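You operate a simulated robot arm through the tools that you are given. There is no shell and no other tool. Be economical: measure what you need, move in short steps, check, and stop when the job is done.

You run a simulated two-armed robot. Do the job below in one go: nothing can be reset, and whatever is moved stays where it is left.

TASK
Bleed and unlock the test box and put the white packet inside.
Fine: keep the hold button down to turn the valve knob to BLEED; no lock knob leaves LOCK while the gauge shows air; leave the door open.

Only the result counts: the job must be done as asked and must still hold three seconds after the hand-in. Knocking over, shifting, dropping, spilling or breaking anything else fails it.

THE ROBOT
Two 7-joint arms with two-finger parallel grippers on one trunk, on a base that drives. Base frame: it is fixed to the floor where the robot stands at the start and does not move with it; the origin is under the middle of the robot, x ahead of it, y to its left, z up. Readings come in mm, rad, newtons and seconds.
The left shoulder is at the start at [70, 134, 1226], the right one opposite. With the tool pointing down near the work surface each hand reaches from about 100 to 640 mm from the robot's upright axis, wherever it stands, measured 20 degrees to its own side. Places, roughly: cream door [400, 600, 900]; inside of the test box [400, 600, 800]; left lock knob [400, 700, 1000]; pump gauge [500, 200, 900]; right lock knob [400, 400, 1000]; valve knob [500, 0, 900]. Payload 1.57 kg a hand.
The TCP of each hand is the grasp point between the finger pads, 30 mm short of the fingertips. In the tool frame z runs along the fingers and y along their closing line. Largest opening 80 mm; finger width 17, thickness 12; the body of the gripper, 40 by 82 mm, starts 80 mm behind the TCP.
Orientation is that of the tool frame in the base frame, as a unit quaternion [w, x, y, z]. With the fingers straight down and closing along the base's y, the tool's x points along the base's -x, its y along +y and its z along -z.

THE INTERFACE
- The arms move only by the tool step_arm. It takes "left_commands", "right_commands" or both (then of equal length, played together; a hand with none holds still); each is a list of rows, each a list of 7 numbers: the shift along the tool's x, y, z in units of 300 mm (1.0 is 300 mm), then the turn, a rotation vector about the tool's x, y, z in units of 120 degrees (1.0 is 120 degrees), then the opening, from 0 (shut) to 1 (fully open). In form: [[x, y, z, wx, wy, wz, gripper], ...]. A call has 1 to 10 rows; each row is the pose to reach, as a shift and turn from the pose commanded when the call began, along the tool's axes at that moment. A call with a number of a shift or a turn outside -1 to 1 is refused whole. A row lasts 0.2 s, in which the tool goes at most 50 mm and 0.15 rad; a call with a longer step from one row to the next is refused whole, and so is a gripper value outside its range. Where a pose cannot be reached the arm comes as near as it can. A force on the tool above 70 N (or 10 N above the force at the start of the call, whichever is more), or a blocked arm, ends the call early, and 0.2 s more pass. Each finger travels about 153 mm/s and halts on what it meets, pressing with about 37 N; the grip force reading is that of the motor and also rises with nothing between the fingers. The clock runs only during rows and for 0.2 s after the last one: add rows that repeat a pose to give the fingers time. The reply holds the time, the measured pose of the TCP, the force on the tool along the base axes, the opening and the grip force, in the units named above and with some noise, with the torque about the TCP (base axes, N m) and any sound that the robot's microphone picked up.
- Cameras (640 x 400 px; columns grow to the right, rows downward): "scene" is now at [128.5, 49.1, 1470.6]; the picture's right is [0.52, -0.86, 0.00], its down [-0.35, -0.21, -0.91] and it looks along [0.78, 0.47, -0.40] (base axes); focal length 214 px, centre (320, 200). "left" rides on the left gripper at [72, 7, -122] in its tool frame; the picture's right is [-0.09, 1.00, 0.00], its down [-0.84, -0.08, -0.54] and it looks along [-0.54, -0.05, 0.84] (tool axes); focal length 238 px, centre (320, 200). "right" rides on the right gripper at [72, -7, -122] in its tool frame; the picture's right is [0.09, 1.00, 0.00], its down [-0.84, 0.08, -0.54] and it looks along [-0.54, 0.05, 0.84] (tool axes); focal length 238 px, centre (320, 200). There is no depth. A picture from a camera that has moved, and an enlarged one, comes with that camera's place and axes in the base frame and with its lens.
- get_image(camera): a new picture of that camera. It takes no simulated time.
- raise_lower(by): slides the trunk up (or, below 0, down) by that many mm; the arms and the scene camera ride with it, the base frame stays. It gives what a move gives, with no picture.
- steer(legs): drives the robot by 1 to 6 legs, each [ahead, left, turn to the left] in mm, mm and rad, along the robot's own axes; the way and the turn of a leg run together, so that a leg with both is an arc; at most 1500 mm and 3.142 rad a leg. The arms and the cameras ride along, it lands a little off, and it stops where it bumps. It gives what a move gives.
- turn_head(pan, tilt): turns the head with the scene camera to pan (to the left, within 1.501 rad either way) and tilt (down, from -0.506 to 1.204), counted from straight ahead of the robot. It gives what a move gives.
- close_up(camera, box): a new picture of the part [left, top, right, bottom] of that camera's present view, enlarged. It takes no simulated time.
- hand_in(): hands the job in; it is judged then, once.

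Work in short steps. Places have to be worked out from the pictures, the camera data and where the tool is seen: move nearer, look again, correct. Check each grasp and each placing, and mend what went wrong. You have 120 turns and 88 pictures in all, those below and enlarged ones among them. Open the grippers and draw the arms clear of the work before you hand the job in, unless the task says otherwise; then end with one line.

The tools are called after "Call:" as name(argument=value, ...) on one line, values as JSON. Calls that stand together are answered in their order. step_arm: Moves the arms, as the interface text tells. Its arguments: {"type":"object","properties":{"left_commands":{"type":"array","items":{"type":"array","items":{"type":"number"}}},"right_commands":{"type":"array","items":{"type":"array","items":{"type":"number"}}}},"required":[]} The other tools are called the same way: raise_lower (by) slides the trunk up or down; steer (legs) drives the base; turn_head (pan, tilt) turns the head that bears the scene camera; get_image (camera) takes a picture; close_up (camera, box) takes an enlarged picture of a part of a camera's view; hand_in () hands the job in.

At the start:

```text
t: 0.0
left_tcp_pos: [264.7, 374.9, 1327.8]
left_tcp_rot: [0.0, 0.0, 1.0, 0.001]
left_force: [0.4, 0.1, 0.1]
left_wrist_torque: [0.0, 0.02, -0.03]
left_gripper_width: 79.7
left_grasp_force: 0.0
right_tcp_pos: [328.2, 31.2, 1391.5]
right_tcp_rot: [0.0, 0.0, 1.0, 0.0]
right_force: [0.1, -0.1, -0.3]
right_wrist_torque: [-0.02, -0.02, 0.0]
right_gripper_width: 79.9
right_grasp_force: 0.1
trunk travel left (down, up): [-800.0, 140.0]
robot x, y, heading: [-0.6, -0.9, 0.002]
head pan, tilt: [0.545, 0.415]
```

scene: 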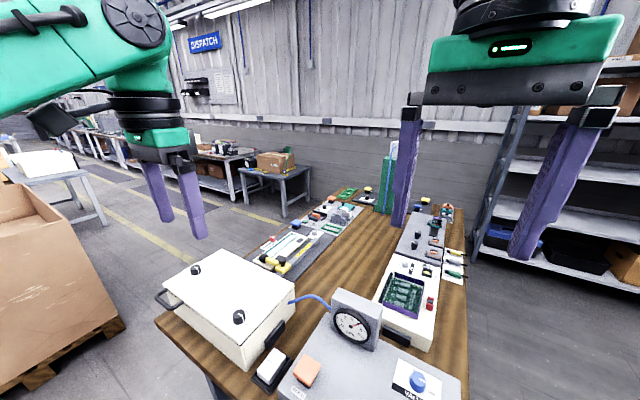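
right: 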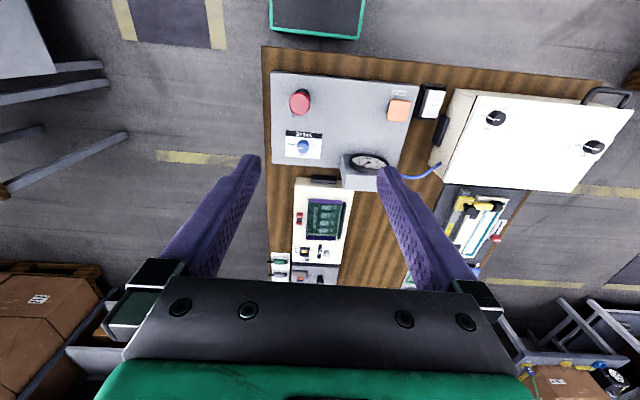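
left: 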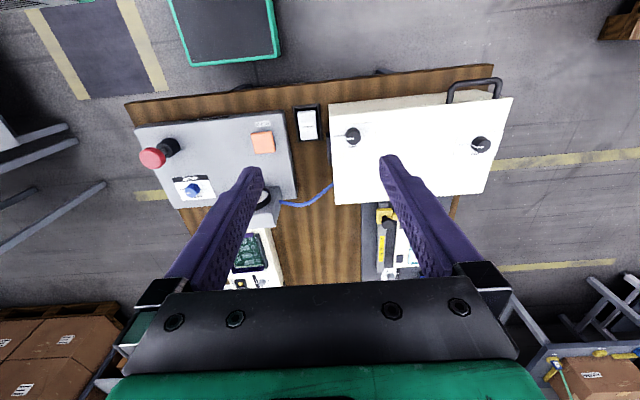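

The first pictures show the box, its two lock knobs, the valve panel and some small items. I take close-ups to read them.

Call:
close_up(camera="left", box=[120, 60, 330, 220])

Call:
close_up(camera="left", box=[290, 60, 530, 220])

Call:
close_up(camera="scene", box=[150, 230, 470, 400])

Call:
close_up(camera="right", box=[260, 60, 460, 200])

```text
2.50 times, centred on (225, 140) of left
camera zoom: at [190.2, 380.5, 1448.4], right [0.09, 1.0, 0.0], down [0.84, -0.08, 0.54], along [0.54, -0.05, -0.84], focal length 596 px, centre (558, 350)
```

zoom: 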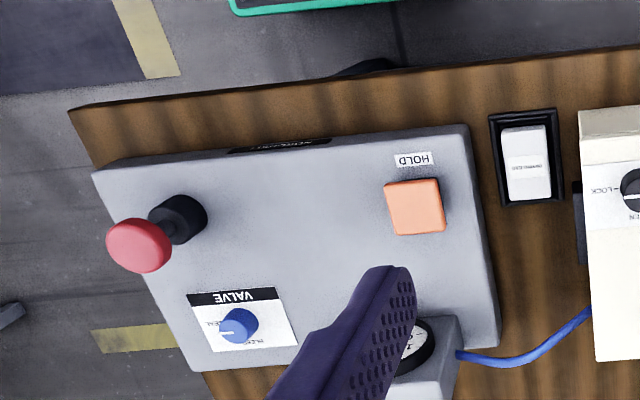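

```text
2.50 times, centred on (410, 140) of left
camera zoom: at [190.2, 380.5, 1448.4], right [0.09, 1.0, 0.0], down [0.84, -0.08, 0.54], along [0.54, -0.05, -0.84], focal length 596 px, centre (95, 350)
```

zoom: 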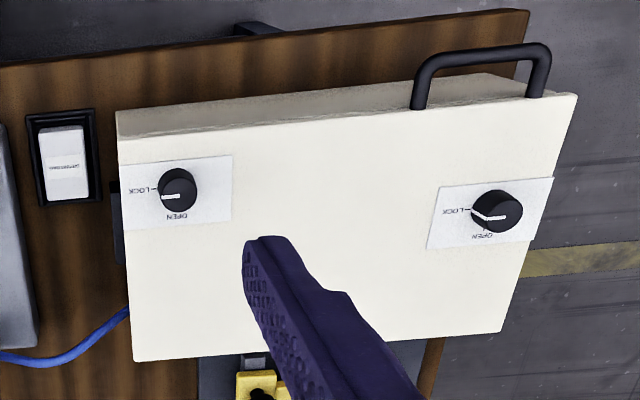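

```text
2.00 times, centred on (310, 315) of scene
camera zoom: at [128.5, 49.1, 1470.6], right [0.52, -0.86, 0.0], down [-0.35, -0.21, -0.91], along [0.78, 0.47, -0.4], focal length 429 px, centre (340, -30)
```

zoom: 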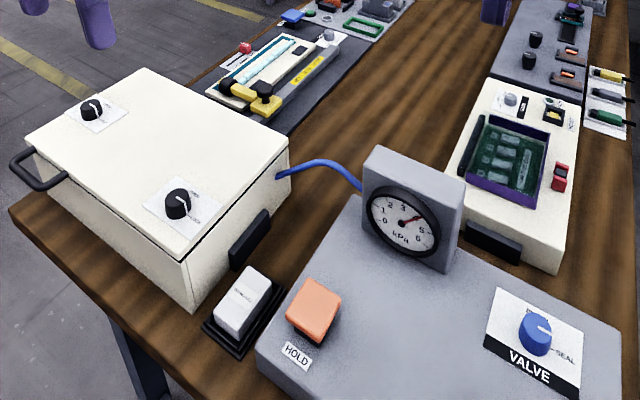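

```text
2.86 times, centred on (360, 130) of right
camera zoom: at [257.4, 24.8, 1514.8], right [-0.09, 1.0, 0.0], down [0.84, 0.08, 0.54], along [0.54, 0.05, -0.84], focal length 681 px, centre (206, 400)
```

zoom: 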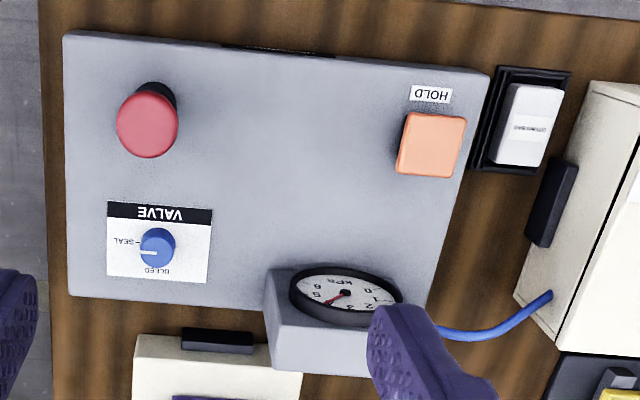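

Triangulating gives valve knob ≈[490,0,886], hold button ≈[370,227,905], packet ≈[359,333,835] and lid x 314–544, y 391–768 at z ≈925. I bring the left hand shut over the button and the right hand open over the valve, stopping high.

Call:
step_arm(left_commands=[[-0.0353, -0.0495, 0.1095, 0, 0, 0, 0.8], [-0.0706, -0.099, 0.219, 0, 0, 0, 0.5], [-0.1059, -0.1485, 0.3285, 0, 0, 0, 0.2], [-0.1412, -0.198, 0.438, 0, 0, 0, 0], [-0.1765, -0.2475, 0.5475, 0, 0, 0, 0], [-0.2118, -0.297, 0.657, 0, 0, 0, 0], [-0.247, -0.347, 0.767, 0, 0, 0, 0]], right_commands=[[-0.0538, -0.0105, 0.1305, 0, 0, 0, 0.8], [-0.1076, -0.021, 0.261, 0, 0, 0, 0.7], [-0.1614, -0.0315, 0.3915, 0, 0, 0, 0.7], [-0.2152, -0.042, 0.522, 0, 0, 0, 0.7], [-0.269, -0.0525, 0.6525, 0, 0, 0, 0.7], [-0.3228, -0.063, 0.783, 0, 0, 0, 0.7], [-0.3767, -0.0735, 0.9135, 0, 0, 0, 0.7]])

Call:
get_image(camera="right")

Call:
get_image(camera="left")

```text
t: 1.6
left_tcp_pos: [339.7, 268.0, 1095.5]
left_tcp_rot: [-0.001, 0.001, 1.0, 0.001]
left_force: [0.1, -0.1, 0.4]
left_wrist_torque: [0.0, 0.0, 0.01]
left_gripper_width: 0.0
left_grasp_force: 21.9
right_tcp_pos: [442.1, 7.2, 1117.6]
right_tcp_rot: [-0.002, 0.0, 1.0, 0.001]
right_force: [0.0, 0.5, -0.3]
right_wrist_torque: [0.0, 0.05, -0.01]
right_gripper_width: 55.9
right_grasp_force: 0.1
trunk travel left (down, up): [-800.0, 140.0]
robot x, y, heading: [-0.9, 1.7, 0.0]
head pan, tilt: [0.545, 0.415]
```

```text
80 pictures are left
camera right: at [372.7, 0.1, 1240.7], right [-0.09, 1.0, 0.0], down [0.84, 0.08, 0.54], along [0.54, 0.05, -0.84], focal length 238 px, centre (320, 200)
```

right: 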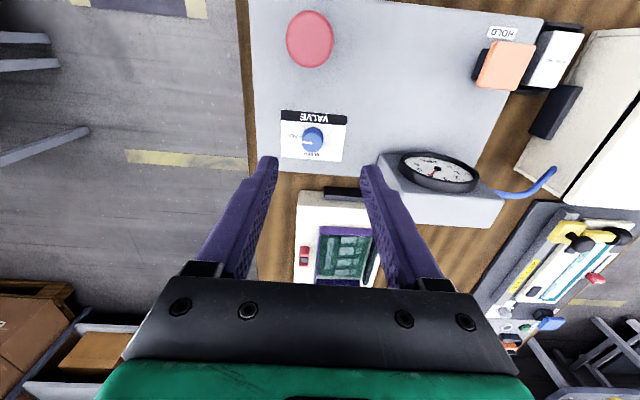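

```text
79 pictures are left
camera left: at [266.1, 274.3, 1216.9], right [0.09, 1.0, 0.0], down [0.84, -0.08, 0.54], along [0.54, -0.05, -0.84], focal length 238 px, centre (320, 200)
```

left: 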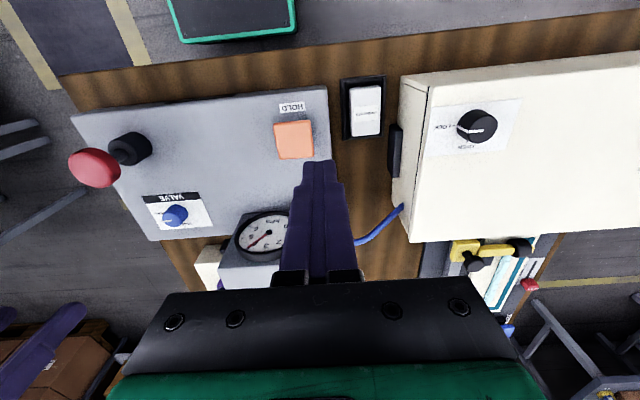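

Refined: valve knob [490,-1,885] and button [371,228,~897]. I align both hands and come down closer.

Call:
step_arm(left_commands=[[-0.026, -0.033, 0.125, 0, 0, 0, 0], [-0.052, -0.066, 0.25, 0, 0, 0, 0], [-0.078, -0.1, 0.375, 0, 0, 0, 0], [-0.104, -0.133, 0.49, 0, 0, 0, 0]], right_commands=[[-0.04, -0.007, 0.13, 0, 0, 0, 0.7], [-0.08, -0.014, 0.26, 0, 0, 0, 0.7], [-0.12, -0.02, 0.39, 0, 0, 0, 0.7], [-0.16, -0.027, 0.52, 0, 0, 0, 0.7]])

Call:
get_image(camera="right")

Call:
get_image(camera="left")

```text
t: 2.6
left_tcp_pos: [372.1, 229.8, 949.5]
left_tcp_rot: [0.0, 0.001, 1.0, 0.001]
left_force: [0.6, -0.4, -0.9]
left_wrist_torque: [0.02, 0.01, 0.0]
left_gripper_width: 0.0
left_grasp_force: 22.0
right_tcp_pos: [488.8, 1.2, 959.8]
right_tcp_rot: [-0.001, -0.001, 1.0, 0.0]
right_force: [0.4, 0.1, -1.3]
right_wrist_torque: [0.01, 0.03, -0.01]
right_gripper_width: 56.1
right_grasp_force: 0.0
trunk travel left (down, up): [-800.0, 140.0]
robot x, y, heading: [5.1, -0.1, -0.001]
head pan, tilt: [0.545, 0.415]
```

```text
78 pictures are left
camera right: at [418.4, -4.7, 1083.3], right [-0.09, 1.0, 0.0], down [0.84, 0.08, 0.54], along [0.54, 0.05, -0.84], focal length 238 px, centre (320, 200)
```

right: 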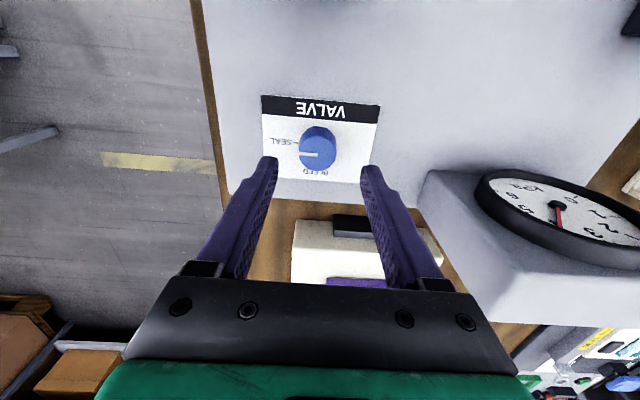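

```text
77 pictures are left
camera left: at [298.7, 236.6, 1069.9], right [0.09, 1.0, 0.0], down [0.84, -0.08, 0.54], along [0.54, -0.05, -0.84], focal length 238 px, centre (320, 200)
```

left: 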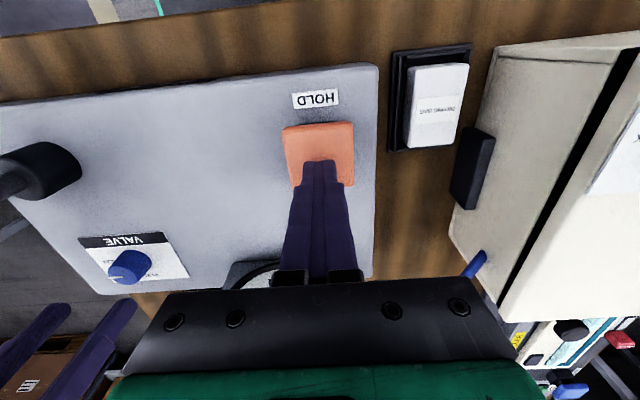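

Both hands are lined up. I lower the right hand around the knob and the left one to just above the button.

Call:
step_arm(left_commands=[[0, 0, 0.03, 0, 0, 0, 0], [0, 0, 0.045, 0, 0, 0, 0], [0, 0, 0.055, 0, 0, 0, 0]], right_commands=[[-0.003, -0.007, 0.1, 0, 0, 0, 0.7], [-0.004, -0.007, 0.15, 0, 0, 0, 0.7], [-0.004, -0.007, 0.183, 0, 0, 0, 0.7]])

Call:
get_image(camera="right")

Call:
get_image(camera="left")

```text
t: 3.4
left_tcp_pos: [370.9, 230.7, 934.1]
left_tcp_rot: [0.0, 0.0, 1.0, 0.001]
left_force: [-0.1, -0.8, 3.6]
left_wrist_torque: [0.0, 0.01, -0.01]
left_gripper_width: 0.2
left_grasp_force: 21.4
right_tcp_pos: [488.0, -1.0, 907.9]
right_tcp_rot: [0.001, -0.002, 1.0, 0.001]
right_force: [-0.3, -0.1, -0.2]
right_wrist_torque: [-0.02, 0.01, -0.02]
right_gripper_width: 56.0
right_grasp_force: 0.1
trunk travel left (down, up): [-800.0, 140.0]
robot x, y, heading: [-1.6, -1.1, -0.002]
head pan, tilt: [0.545, 0.415]
```

```text
76 pictures are left
camera right: at [418.2, -7.0, 1029.7], right [-0.09, 1.0, 0.0], down [0.84, 0.08, 0.54], along [0.54, 0.05, -0.84], focal length 238 px, centre (320, 200)
```

right: 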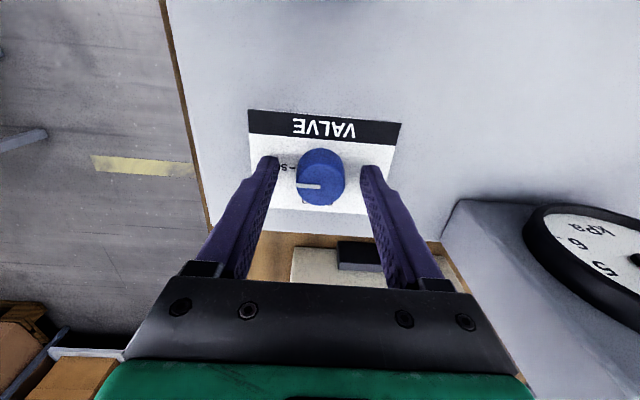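

```text
75 pictures are left
camera left: at [295.8, 237.3, 1055.1], right [0.09, 1.0, 0.0], down [0.84, -0.08, 0.54], along [0.54, -0.05, -0.84], focal length 238 px, centre (320, 200)
```

left: 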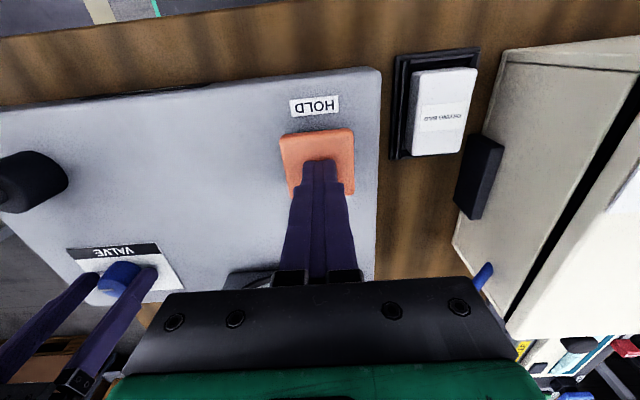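

A first force shows at the button (tip ≈904). I press it down further and lower the right hand a little more around the knob.

Call:
step_arm(left_commands=[[0, 0, 0.01, 0, 0, 0, 0], [0, 0, 0.017, 0, 0, 0, 0], [0, 0, 0.024, 0, 0, 0, 0]], right_commands=[[-0.008, 0, 0.01, 0, 0, 0, 0.7], [-0.013, 0, 0.02, 0, 0, 0, 0.7], [-0.013, 0, 0.03, 0, 0, 0, 0.7]])

Call:
get_image(camera="left")

```text
t: 4.2
left_tcp_pos: [368.5, 230.0, 928.9]
left_tcp_rot: [0.003, 0.001, 1.0, 0.002]
left_force: [4.5, 4.7, 22.9]
left_wrist_torque: [0.14, -0.02, -0.1]
left_gripper_width: 0.0
left_grasp_force: 21.2
right_tcp_pos: [492.0, -0.3, 900.5]
right_tcp_rot: [0.002, 0.001, 1.0, 0.002]
right_force: [-1.9, 0.5, 1.7]
right_wrist_torque: [-0.09, 0.09, -0.01]
right_gripper_width: 56.1
right_grasp_force: 0.1
trunk travel left (down, up): [-800.0, 140.0]
robot x, y, heading: [-0.7, 2.0, -0.0]
head pan, tilt: [0.545, 0.415]
```

```text
74 pictures are left
camera left: at [294.9, 237.2, 1049.5], right [0.09, 1.0, 0.0], down [0.83, -0.08, 0.55], along [0.55, -0.05, -0.84], focal length 238 px, centre (320, 200)
```

left: 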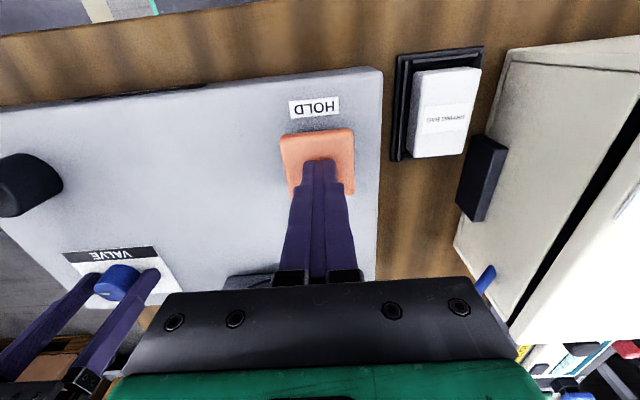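

The button pushes back with 23 N, so it is probably at its stop. I add a slight press and close the right hand on the valve knob.

Call:
step_arm(left_commands=[[0, 0, 0.004, 0, 0, 0, 0], [0, 0, 0.008, 0, 0, 0, 0], [0, 0, 0.008, 0, 0, 0, 0]], right_commands=[[0, 0, 0, 0, 0, 0, 0.4], [0, 0, 0, 0, 0, 0, 0.1], [0, 0, 0, 0, 0, 0, 0]])

Call:
get_image(camera="right")

```text
t: 5.0
left_tcp_pos: [369.2, 231.4, 926.5]
left_tcp_rot: [0.005, 0.001, 1.0, 0.001]
left_force: [2.7, 12.1, 61.2]
left_wrist_torque: [0.39, 0.09, 0.07]
left_gripper_width: 0.0
left_grasp_force: 21.3
right_tcp_pos: [492.9, 0.9, 900.4]
right_tcp_rot: [0.002, 0.0, 1.0, 0.0]
right_force: [9.5, 5.2, -7.9]
right_wrist_torque: [0.34, 0.11, -0.02]
right_gripper_width: 33.4
right_grasp_force: 41.3
trunk travel left (down, up): [-800.0, 140.0]
robot x, y, heading: [-1.0, -0.1, -0.001]
head pan, tilt: [0.545, 0.415]
```

```text
73 pictures are left
camera right: at [421.4, -6.5, 1022.6], right [-0.09, 1.0, 0.0], down [0.83, 0.08, 0.54], along [0.54, 0.05, -0.84], focal length 238 px, centre (320, 200)
```

right: 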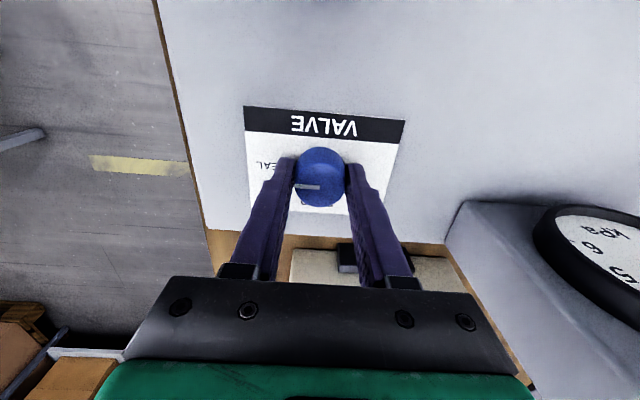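

The button is firmly held (61 N) and the knob gripped at 33 mm. I ease the press slightly and turn the valve counter-clockwise seen from above, by half first.

Call:
step_arm(left_commands=[[0, 0, -0.004, 0, 0, 0, 0], [0, 0, -0.004, 0, 0, 0, 0], [0, 0, -0.004, 0, 0, 0, 0], [0, 0, -0.004, 0, 0, 0, 0], [0, 0, -0.004, 0, 0, 0, 0], [0, 0, -0.004, 0, 0, 0, 0]], right_commands=[[0, 0, 0, 0, 0, 0, 0], [0, 0, 0, 0, 0, -0.07, 0], [0, 0, 0, 0, 0, -0.14, 0], [0, 0, 0, 0, 0, -0.21, 0], [0, 0, 0, 0, 0, -0.28, 0], [0, 0, 0, 0, 0, -0.35, 0]])

Call:
get_image(camera="right")

```text
t: 6.4
left_tcp_pos: [371.9, 231.5, 928.0]
left_tcp_rot: [0.006, 0.0, 1.0, 0.0]
left_force: [12.6, 8.1, 45.1]
left_wrist_torque: [0.27, -0.21, 0.09]
left_gripper_width: 0.0
left_grasp_force: 21.5
right_tcp_pos: [492.4, 0.6, 900.4]
right_tcp_rot: [0.002, -0.361, 0.932, 0.001]
right_force: [2.6, 7.1, 9.7]
right_wrist_torque: [0.07, 0.25, 0.0]
right_gripper_width: 33.5
right_grasp_force: 41.0
trunk travel left (down, up): [-800.0, 140.0]
robot x, y, heading: [-0.5, 0.3, 0.002]
head pan, tilt: [0.545, 0.415]
```

```text
72 pictures are left
camera right: at [444.4, -52.9, 1022.6], right [-0.74, 0.68, 0.0], down [0.57, 0.62, 0.54], along [0.37, 0.4, -0.84], focal length 238 px, centre (320, 200)
```

right: 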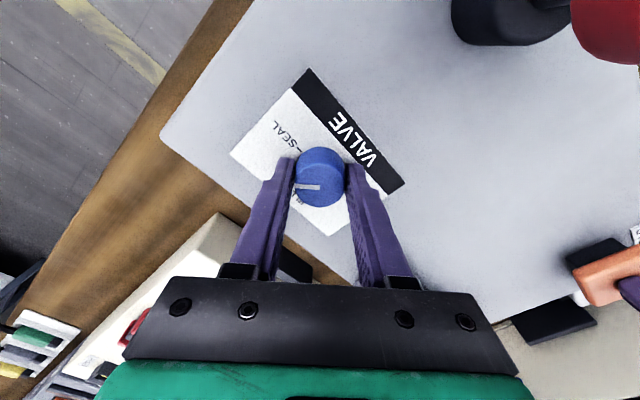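

The pointer turned with the hand (≈42°). I carry on to 90°.

Call:
step_arm(right_commands=[[0, 0, 0, 0, 0, -0.07, 0], [0, 0, 0, 0, 0, -0.14, 0], [0, 0, 0, 0, 0, -0.21, 0], [0, 0, 0, 0, 0, -0.28, 0], [0, 0, 0, 0, 0, -0.35, 0], [0, 0, 0, 0, 0, -0.41, 0], [0, 0, 0, 0, 0, -0.41, 0]])

Call:
get_image(camera="right")

Call:
get_image(camera="scene")

```text
t: 8.0
left_tcp_pos: [370.0, 230.5, 928.0]
left_tcp_rot: [0.004, 0.001, 1.0, 0.001]
left_force: [12.0, 7.2, 44.9]
left_wrist_torque: [0.22, -0.19, -0.05]
left_gripper_width: 0.0
left_grasp_force: 21.3
right_tcp_pos: [491.6, 0.8, 900.0]
right_tcp_rot: [-0.001, 0.715, -0.699, 0.001]
right_force: [6.8, 6.4, 12.7]
right_wrist_torque: [0.36, -0.27, -0.35]
right_gripper_width: 33.1
right_grasp_force: 41.7
trunk travel left (down, up): [-800.0, 140.0]
robot x, y, heading: [-0.4, 0.9, 0.001]
head pan, tilt: [0.545, 0.415]
```

```text
71 pictures are left
camera right: at [501.5, -71.6, 1022.7], right [-0.99, -0.12, 0.0], down [-0.1, 0.83, 0.54], along [-0.06, 0.54, -0.84], focal length 238 px, centre (320, 200)
```

right: 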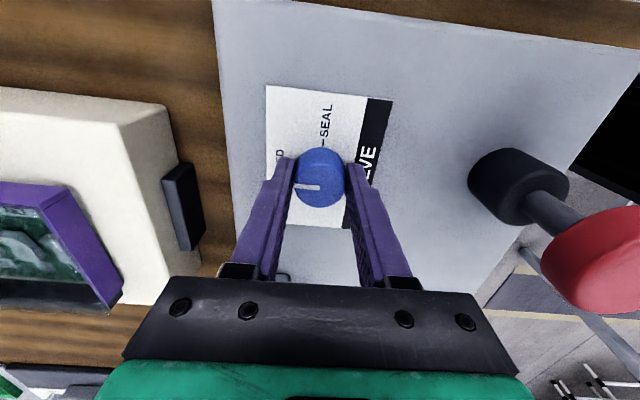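

```text
70 pictures are left
camera scene: at [125.1, 49.3, 1471.1], right [0.52, -0.86, 0.0], down [-0.34, -0.21, -0.92], along [0.78, 0.47, -0.4], focal length 214 px, centre (320, 200)
```

scene: 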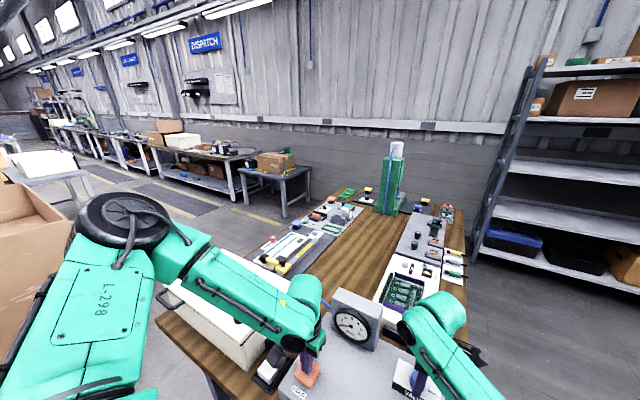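

The valve reads about 90° turned. I look at the gauge.

Call:
close_up(camera="scene", box=[315, 280, 455, 400])

```text
3.33 times, centred on (385, 340) of scene
camera zoom: at [125.1, 49.3, 1471.1], right [0.52, -0.86, 0.0], down [-0.34, -0.21, -0.92], along [0.78, 0.47, -0.4], focal length 715 px, centre (103, -267)
```

zoom: 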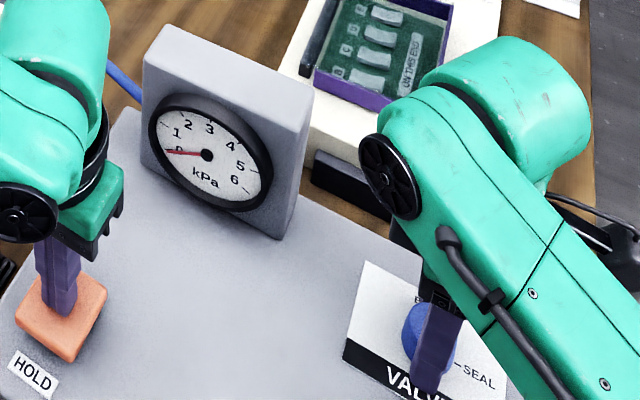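

The gauge reads 0. I open the right hand and lift it with the button still held, then release the button.

Call:
step_arm(right_commands=[[0, 0, 0, 0, 0, 0, 0.3], [0, 0, 0, 0, 0, 0, 0.7], [0, 0, 0, 0, 0, 0, 0.7], [0, 0, -0.1, 0, 0, 0, 0.7], [0, 0, -0.25, 0, 0, 0, 0.7], [0, 0, -0.4, 0, 0, 0, 0.7]])

Call:
step_arm(left_commands=[[0, 0, -0.02, 0, 0, 0, 0], [0, 0, -0.1, 0, 0, 0, 0], [0, 0, -0.25, 0, 0, 0, 0], [0, 0, -0.4, 0, 0, 0, 0]])

Call:
close_up(camera="scene", box=[315, 280, 455, 400])

Call:
get_image(camera="left")

```text
t: 9.4
left_tcp_pos: [369.8, 230.5, 927.4]
left_tcp_rot: [0.004, 0.001, 1.0, 0.002]
left_force: [10.4, 12.7, 47.1]
left_wrist_torque: [0.39, -0.18, -0.09]
left_gripper_width: 0.0
left_grasp_force: 21.4
right_tcp_pos: [490.5, 0.2, 1021.4]
right_tcp_rot: [0.0, 0.714, -0.7, 0.0]
right_force: [-0.3, -0.6, 0.5]
right_wrist_torque: [0.01, -0.02, -0.02]
right_gripper_width: 56.0
right_grasp_force: 0.0
trunk travel left (down, up): [-800.0, 140.0]
robot x, y, heading: [-0.3, 2.5, 0.005]
head pan, tilt: [0.545, 0.415]
```

```text
t: 10.4
left_tcp_pos: [367.8, 231.4, 1044.2]
left_tcp_rot: [0.0, 0.001, 1.0, 0.001]
left_force: [0.2, 0.1, 0.3]
left_wrist_torque: [0.02, 0.06, 0.0]
left_gripper_width: 0.0
left_grasp_force: 21.6
right_tcp_pos: [492.7, 0.3, 1020.0]
right_tcp_rot: [-0.001, 0.714, -0.7, -0.001]
right_force: [-0.1, 1.5, -0.1]
right_wrist_torque: [-0.03, 0.0, 0.01]
right_gripper_width: 55.8
right_grasp_force: 0.1
trunk travel left (down, up): [-800.0, 140.0]
robot x, y, heading: [-2.1, 2.7, 0.0]
head pan, tilt: [0.545, 0.415]
```

```text
3.33 times, centred on (385, 340) of scene
camera zoom: at [128.3, 48.4, 1470.6], right [0.52, -0.86, 0.0], down [-0.35, -0.21, -0.91], along [0.78, 0.47, -0.4], focal length 715 px, centre (103, -267)
```

zoom: 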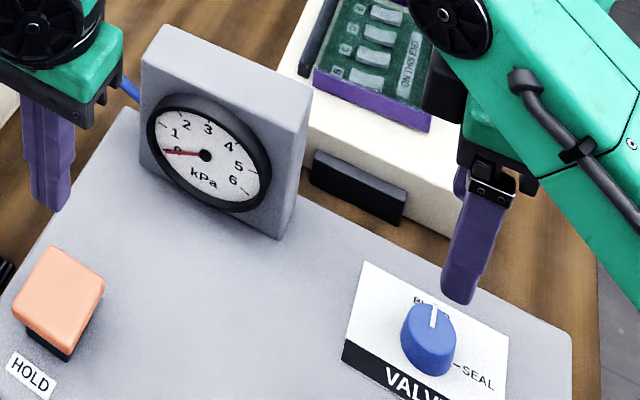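

```text
67 pictures are left
camera left: at [293.8, 236.9, 1166.1], right [0.09, 1.0, 0.0], down [0.84, -0.08, 0.54], along [0.54, -0.05, -0.84], focal length 238 px, centre (320, 200)
```

left: 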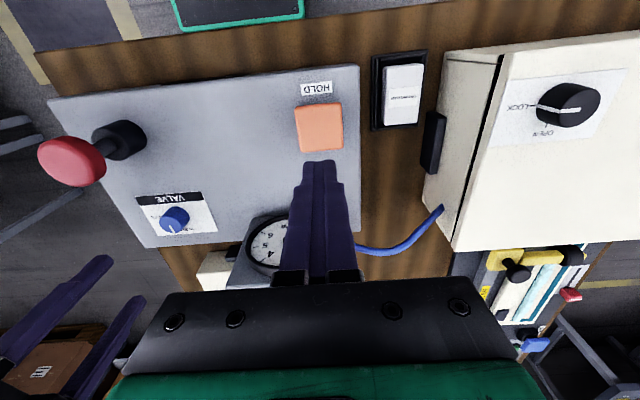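

Valve is at BLEED and the gauge stays at 0. I raise both hands high, untwist the right wrist, and then drive left to stand at the box.

Call:
step_arm(left_commands=[[0, 0, -0.07, 0, 0, 0, 0.1], [0, 0, -0.14, 0, 0, 0, 0.2], [0, 0, -0.21, 0, 0, 0, 0.3], [0, 0, -0.28, 0, 0, 0, 0.4], [0, 0, -0.35, 0, 0, 0, 0.5], [0, 0, -0.42, 0, 0, 0, 0.6], [0, 0, -0.49, 0, 0, 0, 0.7], [0, 0, -0.56, 0, 0, 0, 0.7], [0, 0, -0.63, 0, 0, 0, 0.7], [0, 0, -0.7, 0, 0, 0, 0.7]], right_commands=[[0, 0, -0.07, 0, 0, 0.07, 0.7], [0, 0, -0.14, 0, 0, 0.14, 0.7], [0, 0, -0.21, 0, 0, 0.21, 0.7], [0, 0, -0.28, 0, 0, 0.28, 0.7], [0, 0, -0.35, 0, 0, 0.35, 0.7], [0, 0, -0.42, 0, 0, 0.42, 0.7], [0, 0, -0.49, 0, 0, 0.49, 0.7], [0, 0, -0.56, 0, 0, 0.56, 0.7], [0, 0, -0.63, 0, 0, 0.63, 0.7], [0, 0, -0.7, 0, 0, 0.7, 0.7]])

Call:
steer(legs=[[0, 420, 0]])

Call:
turn_head(pan=0.4, tilt=0.8)

Call:
get_image(camera="scene")

Call:
get_image(camera="left")

```text
t: 12.6
left_tcp_pos: [367.4, 229.1, 1253.9]
left_tcp_rot: [0.0, -0.001, 1.0, 0.001]
left_force: [-0.7, 0.2, -0.3]
left_wrist_torque: [-0.01, -0.06, -0.02]
left_gripper_width: 55.8
left_grasp_force: 0.0
right_tcp_pos: [492.4, 0.7, 1227.9]
right_tcp_rot: [0.001, -0.062, 0.998, 0.0]
right_force: [0.0, -0.4, -0.9]
right_wrist_torque: [0.01, -0.02, 0.03]
right_gripper_width: 56.1
right_grasp_force: 0.1
trunk travel left (down, up): [-800.0, 140.0]
robot x, y, heading: [-2.7, 0.0, 0.001]
head pan, tilt: [0.545, 0.415]
```

```text
t: 15.2
left_tcp_pos: [369.4, 649.8, 1253.8]
left_tcp_rot: [0.001, 0.001, 1.0, 0.002]
left_force: [-0.3, -0.1, 0.9]
left_wrist_torque: [-0.02, 0.01, -0.01]
left_gripper_width: 56.0
left_grasp_force: 0.0
right_tcp_pos: [494.9, 419.9, 1227.9]
right_tcp_rot: [0.001, -0.062, 0.998, 0.0]
right_force: [0.0, 0.0, -0.1]
right_wrist_torque: [0.03, 0.03, 0.0]
right_gripper_width: 56.1
right_grasp_force: 0.0
trunk travel left (down, up): [-800.0, 140.0]
robot x, y, heading: [-3.3, 423.7, -0.004]
head pan, tilt: [0.545, 0.415]
```

```text
t: 16.1
left_tcp_pos: [369.2, 653.3, 1252.9]
left_tcp_rot: [0.0, 0.001, 1.0, 0.001]
left_force: [-0.2, 1.0, -0.6]
left_wrist_torque: [0.01, 0.0, -0.06]
left_gripper_width: 56.2
left_grasp_force: 0.1
right_tcp_pos: [494.8, 422.2, 1227.6]
right_tcp_rot: [0.0, -0.063, 0.998, 0.0]
right_force: [0.5, 0.1, -0.1]
right_wrist_torque: [0.0, -0.05, -0.01]
right_gripper_width: 55.7
right_grasp_force: 0.0
trunk travel left (down, up): [-800.0, 140.0]
robot x, y, heading: [2.4, 422.4, 0.002]
head pan, tilt: [0.4, 0.799]
```

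```text
66 pictures are left
camera scene: at [124.2, 455.4, 1437.1], right [0.39, -0.92, 0.0], down [-0.66, -0.28, -0.7], along [0.64, 0.27, -0.72], focal length 214 px, centre (320, 200)
```

scene: 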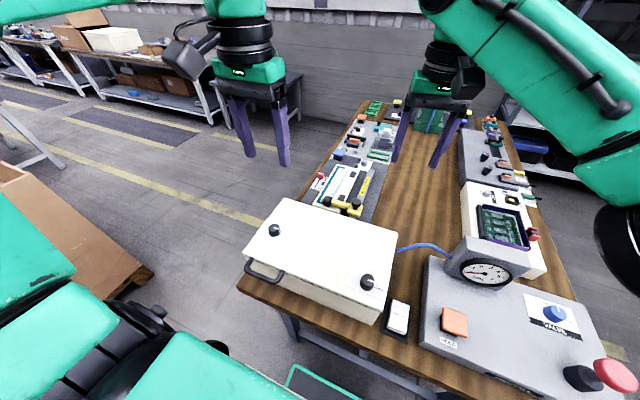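

```text
65 pictures are left
camera left: at [294.9, 659.2, 1374.5], right [0.09, 1.0, 0.0], down [0.84, -0.08, 0.54], along [0.54, -0.05, -0.84], focal length 238 px, centre (320, 200)
```

left: 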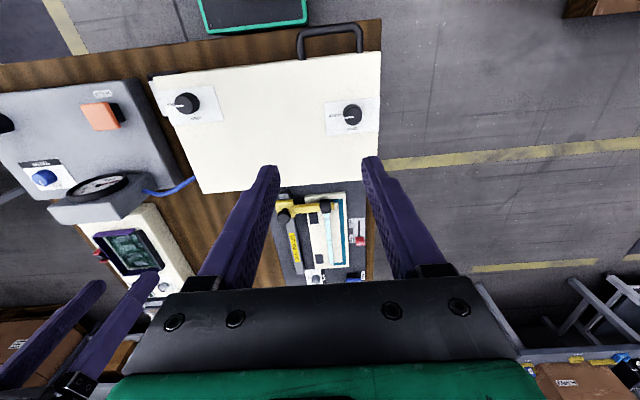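

The robot stands before the box now. I bring the left hand over the left lock knob (≈[400,708,945]).

Call:
step_arm(left_commands=[[-0.02, 0.037, 0.13, 0, 0, 0, 0.7], [-0.04, 0.073, 0.26, 0, 0, 0, 0.7], [-0.06, 0.11, 0.39, 0, 0, 0, 0.7], [-0.08, 0.147, 0.52, 0, 0, 0, 0.7], [-0.103, 0.183, 0.643, 0, 0, 0, 0.7]])

Call:
get_image(camera="left")

```text
t: 17.3
left_tcp_pos: [402.1, 708.0, 1059.2]
left_tcp_rot: [0.0, 0.001, 1.0, 0.0]
left_force: [-0.6, -0.2, -0.4]
left_wrist_torque: [0.02, 0.01, 0.02]
left_gripper_width: 56.1
left_grasp_force: 0.0
right_tcp_pos: [496.4, 423.3, 1226.3]
right_tcp_rot: [-0.001, -0.063, 0.998, 0.0]
right_force: [1.1, 0.2, -0.5]
right_wrist_torque: [0.02, 0.01, -0.04]
right_gripper_width: 55.8
right_grasp_force: 0.0
trunk travel left (down, up): [-800.0, 140.0]
robot x, y, heading: [0.7, 423.0, -0.002]
head pan, tilt: [0.4, 0.799]
```

```text
64 pictures are left
camera left: at [328.3, 715.3, 1180.6], right [0.09, 1.0, 0.0], down [0.84, -0.08, 0.54], along [0.54, -0.05, -0.84], focal length 238 px, centre (320, 200)
```

left: 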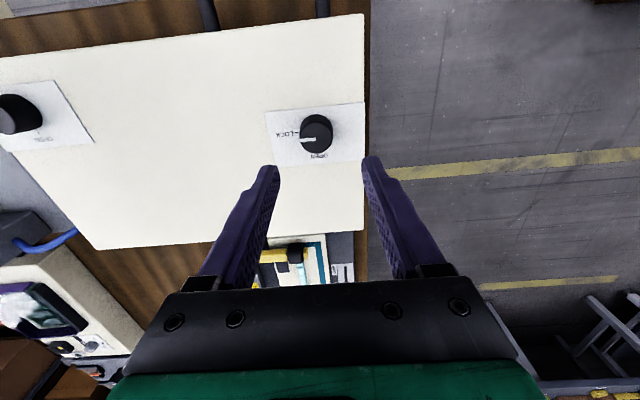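

Knob ≈[398,704,950]. I descend to fingertips just above its top and check.

Call:
step_arm(left_commands=[[0.005, -0.006, 0.12, 0, 0, 0, 0.7], [0.01, -0.012, 0.2, 0, 0, 0, 0.7], [0.012, -0.012, 0.247, 0, 0, 0, 0.7]])

Call:
get_image(camera="left")

```text
t: 18.1
left_tcp_pos: [397.2, 705.0, 986.5]
left_tcp_rot: [0.001, 0.001, 1.0, 0.001]
left_force: [0.1, -0.4, -0.4]
left_wrist_torque: [0.01, -0.01, 0.02]
left_gripper_width: 56.1
left_grasp_force: 0.1
right_tcp_pos: [494.9, 422.2, 1227.0]
right_tcp_rot: [0.0, -0.062, 0.998, 0.001]
right_force: [0.8, 0.4, -0.1]
right_wrist_torque: [-0.01, -0.02, -0.02]
right_gripper_width: 56.2
right_grasp_force: 0.0
trunk travel left (down, up): [-800.0, 140.0]
robot x, y, heading: [1.5, 420.9, -0.0]
head pan, tilt: [0.4, 0.799]
```

```text
63 pictures are left
camera left: at [323.0, 711.6, 1107.8], right [0.09, 1.0, 0.0], down [0.84, -0.08, 0.54], along [0.54, -0.05, -0.84], focal length 238 px, centre (320, 200)
```

left: 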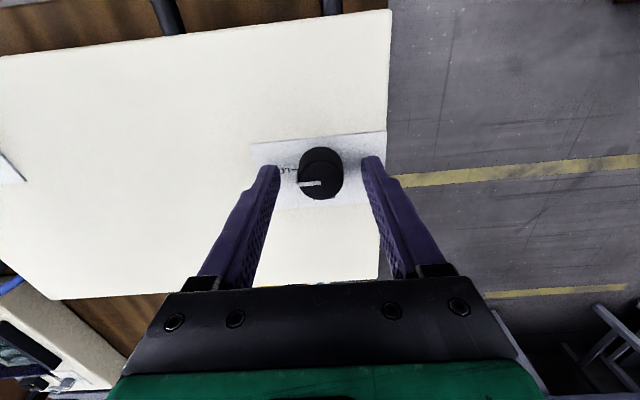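

This view matches the valve view just before gripping, so the knob top is ≈961. I go 9 mm lower and close.

Call:
step_arm(left_commands=[[0.002, 0, 0.016, 0, 0, 0, 0.7], [0, 0, 0.032, 0, 0, 0, 0.7], [0, 0, 0.032, 0, 0, 0, 0.4], [0, 0, 0.032, 0, 0, 0, 0.1], [0, 0, 0.032, 0, 0, 0, 0]])

Call:
get_image(camera="left")

```text
t: 19.3
left_tcp_pos: [396.4, 705.1, 978.4]
left_tcp_rot: [0.001, 0.002, 1.0, 0.002]
left_force: [0.4, 5.1, 11.0]
left_wrist_torque: [0.25, -0.19, 0.01]
left_gripper_width: 31.4
left_grasp_force: 40.5
right_tcp_pos: [492.9, 424.1, 1229.0]
right_tcp_rot: [0.001, -0.063, 0.998, -0.001]
right_force: [1.0, -0.2, -0.3]
right_wrist_torque: [0.02, -0.02, 0.0]
right_gripper_width: 56.0
right_grasp_force: 0.0
trunk travel left (down, up): [-800.0, 140.0]
robot x, y, heading: [2.0, 422.4, -0.002]
head pan, tilt: [0.4, 0.799]
```

```text
62 pictures are left
camera left: at [322.3, 711.7, 1099.1], right [0.09, 1.0, 0.0], down [0.83, -0.08, 0.54], along [0.54, -0.05, -0.84], focal length 238 px, centre (320, 200)
```

left: 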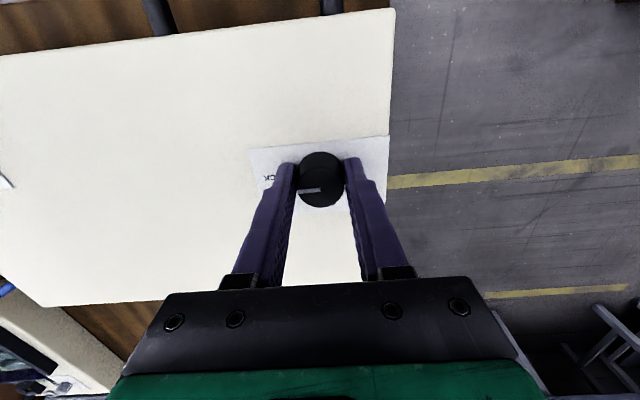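

It is gripped at 31 mm. I turn it counter-clockwise by ~84° in one call and watch.

Call:
step_arm(left_commands=[[0, 0, 0, 0, 0, -0.07, 0], [0, 0, 0, 0, 0, -0.14, 0], [0, 0, 0, 0, 0, -0.21, 0], [0, 0, 0, 0, 0, -0.28, 0], [0, 0, 0, 0, 0, -0.35, 0], [0, 0, 0, 0, 0, -0.42, 0], [0, 0, 0, 0, 0, -0.49, 0], [0, 0, 0, 0, 0, -0.56, 0], [0, 0, 0, 0, 0, -0.63, 0], [0, 0, 0, 0, 0, -0.7, 0]])

Call:
get_image(camera="left")

```text
t: 21.5
left_tcp_pos: [398.1, 702.5, 977.9]
left_tcp_rot: [0.001, -0.67, 0.743, 0.001]
left_force: [9.8, 3.4, 9.9]
left_wrist_torque: [1.22, -0.37, -0.03]
left_gripper_width: 30.9
left_grasp_force: 39.7
right_tcp_pos: [494.9, 421.6, 1227.8]
right_tcp_rot: [0.0, -0.062, 0.998, 0.001]
right_force: [-0.3, -0.1, 0.3]
right_wrist_torque: [-0.03, -0.02, -0.01]
right_gripper_width: 56.0
right_grasp_force: 0.0
trunk travel left (down, up): [-800.0, 140.0]
robot x, y, heading: [1.0, 424.0, -0.001]
head pan, tilt: [0.4, 0.799]
```

```text
61 pictures are left
camera left: at [382.4, 631.9, 1098.5], right [-0.98, 0.19, 0.0], down [0.16, 0.82, 0.54], along [0.11, 0.53, -0.84], focal length 238 px, centre (320, 200)
```

left: 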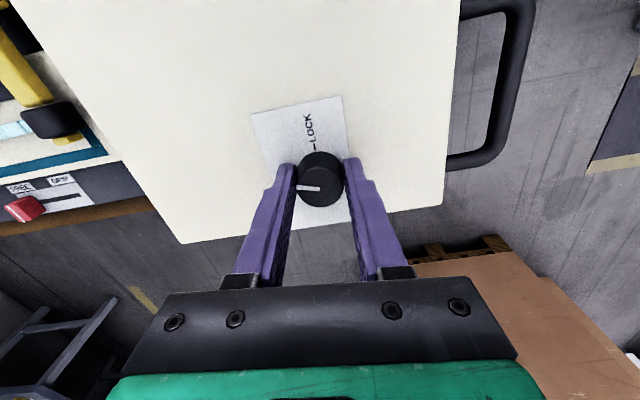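

Turned 84°. I finish the last 6–7°, then open and lift off.

Call:
step_arm(left_commands=[[0, 0, 0, 0, 0, -0.06, 0], [0, 0, 0, 0, 0, -0.06, 0], [0, 0, 0, 0, 0, -0.055, 0.3], [0, 0, 0, 0, 0, -0.055, 0.7], [0, 0, 0, 0, 0, -0.055, 0.7], [0, 0, -0.1, 0, 0, -0.055, 0.7], [0, 0, -0.2, 0, 0, -0.055, 0.7], [0, 0, -0.35, 0, 0, -0.055, 0.7]])

Call:
get_image(camera="left")

```text
t: 23.3
left_tcp_pos: [396.7, 702.7, 1081.5]
left_tcp_rot: [0.0, 0.71, -0.704, -0.001]
left_force: [0.0, -0.5, -0.1]
left_wrist_torque: [-0.02, 0.01, -0.02]
left_gripper_width: 55.9
left_grasp_force: 0.1
right_tcp_pos: [495.3, 420.7, 1226.8]
right_tcp_rot: [0.0, -0.062, 0.998, 0.0]
right_force: [0.4, -0.5, 0.2]
right_wrist_torque: [-0.02, -0.02, -0.02]
right_gripper_width: 56.0
right_grasp_force: 0.1
trunk travel left (down, up): [-800.0, 140.0]
robot x, y, heading: [1.4, 423.2, -0.0]
head pan, tilt: [0.4, 0.799]
```

```text
60 pictures are left
camera left: at [388.8, 630.1, 1202.2], right [-1.0, 0.08, 0.0], down [0.07, 0.84, 0.54], along [0.04, 0.54, -0.84], focal length 238 px, centre (320, 200)
```

left: 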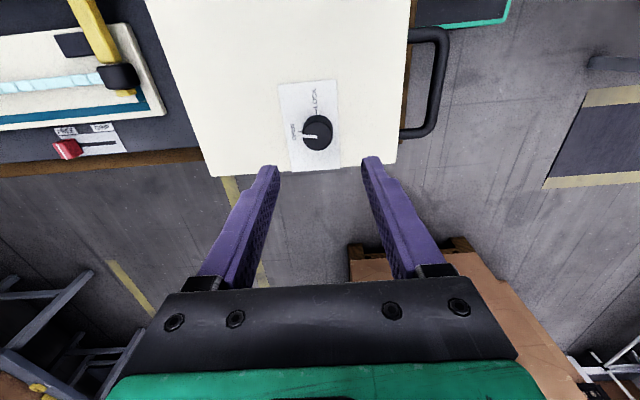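

The left lock is at OPEN. The right hand is nearest to the right knob, so I send it there while the left hand rises and untwists.

Call:
step_arm(left_commands=[[0, 0, -0.02, 0, 0, 0.07, 0.7], [0, 0, -0.04, 0, 0, 0.14, 0.7], [0, 0, -0.06, 0, 0, 0.21, 0.7], [0, 0, -0.08, 0, 0, 0.28, 0.7], [0, 0, -0.1, 0, 0, 0.35, 0.7], [0, 0, -0.12, 0, 0, 0.42, 0.7], [0, 0, -0.14, 0, 0, 0.49, 0.7], [0, 0, -0.16, 0, 0, 0.56, 0.7], [0, 0, -0.18, 0, 0, 0.63, 0.7], [0, 0, -0.2, 0, 0, 0.7, 0.7]], right_commands=[[0.044, 0.01, 0.056, 0, 0, 0.006, 0.7], [0.088, 0.021, 0.111, 0, 0, 0.012, 0.7], [0.132, 0.031, 0.167, 0, 0, 0.018, 0.7], [0.176, 0.042, 0.222, 0, 0, 0.024, 0.7], [0.22, 0.052, 0.278, 0, 0, 0.03, 0.7], [0.264, 0.063, 0.333, 0, 0, 0.036, 0.7], [0.308, 0.073, 0.389, 0, 0, 0.042, 0.7], [0.352, 0.084, 0.444, 0, 0, 0.048, 0.7], [0.396, 0.094, 0.5, 0, 0, 0.054, 0.7], [0.44, 0.105, 0.556, 0, 0, 0.06, 0.7]])

Call:
get_image(camera="right")

```text
t: 25.5
left_tcp_pos: [395.6, 704.6, 1142.4]
left_tcp_rot: [-0.001, -0.055, 0.998, 0.001]
left_force: [0.4, 0.8, 0.3]
left_wrist_torque: [-0.02, -0.01, 0.01]
left_gripper_width: 55.9
left_grasp_force: 0.0
right_tcp_pos: [359.0, 437.0, 1061.1]
right_tcp_rot: [0.001, 0.001, 1.0, 0.0]
right_force: [0.2, -0.5, 0.0]
right_wrist_torque: [0.0, -0.03, 0.01]
right_gripper_width: 56.2
right_grasp_force: 0.1
trunk travel left (down, up): [-800.0, 140.0]
robot x, y, heading: [2.4, 423.0, -0.002]
head pan, tilt: [0.4, 0.799]
```

```text
59 pictures are left
camera right: at [288.0, 430.3, 1183.4], right [-0.09, 1.0, 0.0], down [0.84, 0.07, 0.54], along [0.54, 0.05, -0.84], focal length 238 px, centre (320, 200)
```

right: 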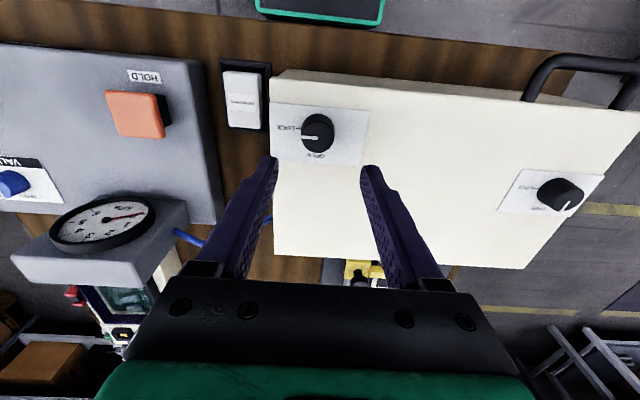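

The knob is at ≈[357,434,961]. I descend the right hand around it, also zooming on the gauge to be sure it is still at 0.

Call:
close_up(camera="right", box=[20, 180, 180, 280])

Call:
step_arm(right_commands=[[0.003, -0.005, 0.12, 0, 0, 0, 0.7], [0.006, -0.01, 0.2, 0, 0, 0, 0.7], [0.006, -0.01, 0.247, 0, 0, 0, 0.7]])

Call:
get_image(camera="right")

```text
4.00 times, centred on (100, 230) of right
camera zoom: at [288.0, 430.3, 1183.4], right [-0.09, 1.0, 0.0], down [0.84, 0.07, 0.54], along [0.54, 0.05, -0.84], focal length 953 px, centre (1200, 80)
```

zoom: 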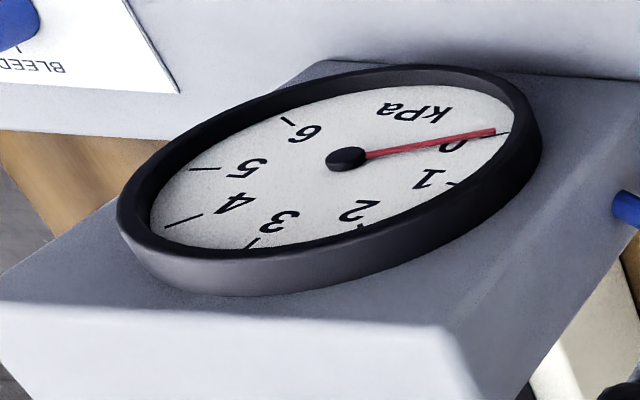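

```text
t: 26.3
left_tcp_pos: [396.2, 704.3, 1142.6]
left_tcp_rot: [0.001, -0.057, 0.998, 0.001]
left_force: [0.3, -0.4, 0.2]
left_wrist_torque: [-0.02, 0.0, 0.01]
left_gripper_width: 55.7
left_grasp_force: 0.1
right_tcp_pos: [358.0, 433.8, 987.0]
right_tcp_rot: [0.0, 0.0, 1.0, 0.001]
right_force: [0.5, -0.3, -0.1]
right_wrist_torque: [-0.02, 0.01, -0.01]
right_gripper_width: 56.2
right_grasp_force: 0.1
trunk travel left (down, up): [-800.0, 140.0]
robot x, y, heading: [1.7, 418.1, -0.003]
head pan, tilt: [0.4, 0.799]
```

```text
57 pictures are left
camera right: at [288.0, 426.9, 1108.8], right [-0.09, 1.0, 0.0], down [0.84, 0.08, 0.54], along [0.54, 0.05, -0.84], focal length 238 px, centre (320, 200)
```

right: 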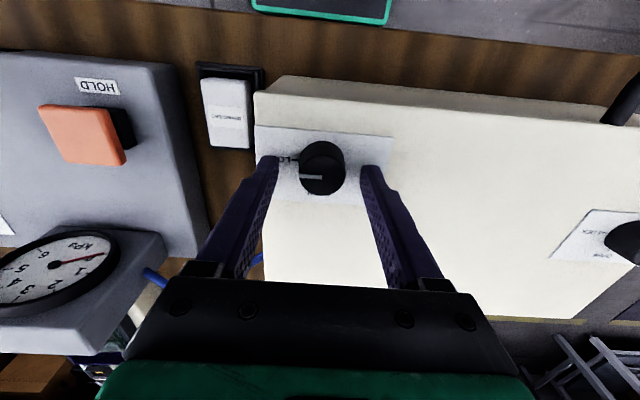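

Gauge is at 0. I go 9 mm lower with a small x correction and close.

Call:
step_arm(right_commands=[[0.008, 0.002, 0.016, 0, 0, 0, 0.7], [0.008, 0.002, 0.032, 0, 0, 0, 0.7], [0.008, 0.002, 0.032, 0, 0, 0, 0.4], [0.008, 0.002, 0.032, 0, 0, 0, 0.1], [0.008, 0.002, 0.032, 0, 0, 0, 0]])

Call:
step_arm(right_commands=[[0, 0, 0, 0, 0, -0.07, 0], [0, 0, 0, 0, 0, -0.14, 0], [0, 0, 0, 0, 0, -0.21, 0], [0, 0, 0, 0, 0, -0.28, 0], [0, 0, 0, 0, 0, -0.35, 0]])

Call:
get_image(camera="right")

```text
t: 27.5
left_tcp_pos: [396.4, 703.7, 1142.4]
left_tcp_rot: [0.001, -0.057, 0.998, 0.001]
left_force: [-0.7, 0.0, -0.6]
left_wrist_torque: [0.01, 0.06, -0.01]
left_gripper_width: 56.0
left_grasp_force: 0.0
right_tcp_pos: [354.7, 435.3, 977.6]
right_tcp_rot: [0.001, 0.001, 1.0, 0.001]
right_force: [-0.8, 1.1, 10.9]
right_wrist_torque: [0.01, -0.29, 0.01]
right_gripper_width: 31.0
right_grasp_force: 39.9
trunk travel left (down, up): [-800.0, 140.0]
robot x, y, heading: [-1.3, 422.9, -0.001]
head pan, tilt: [0.4, 0.799]
```

```text
t: 28.7
left_tcp_pos: [394.8, 704.8, 1140.8]
left_tcp_rot: [0.001, -0.056, 0.998, 0.001]
left_force: [0.0, 0.5, 1.0]
left_wrist_torque: [0.0, -0.01, 0.02]
left_gripper_width: 56.3
left_grasp_force: 0.0
right_tcp_pos: [356.3, 434.7, 978.4]
right_tcp_rot: [0.001, -0.359, 0.933, 0.0]
right_force: [-1.1, 0.8, 9.6]
right_wrist_torque: [0.46, -0.07, -0.07]
right_gripper_width: 31.3
right_grasp_force: 40.4
trunk travel left (down, up): [-800.0, 140.0]
robot x, y, heading: [-2.7, 422.1, 0.002]
head pan, tilt: [0.4, 0.799]
```

```text
56 pictures are left
camera right: at [307.6, 381.4, 1100.2], right [-0.74, 0.68, 0.0], down [0.57, 0.62, 0.54], along [0.37, 0.4, -0.84], focal length 238 px, centre (320, 200)
```

right: 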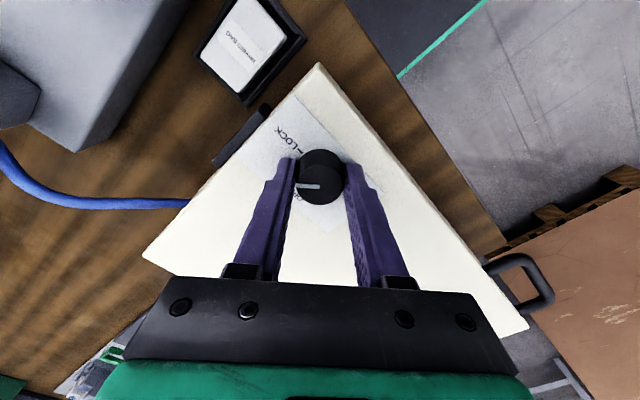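

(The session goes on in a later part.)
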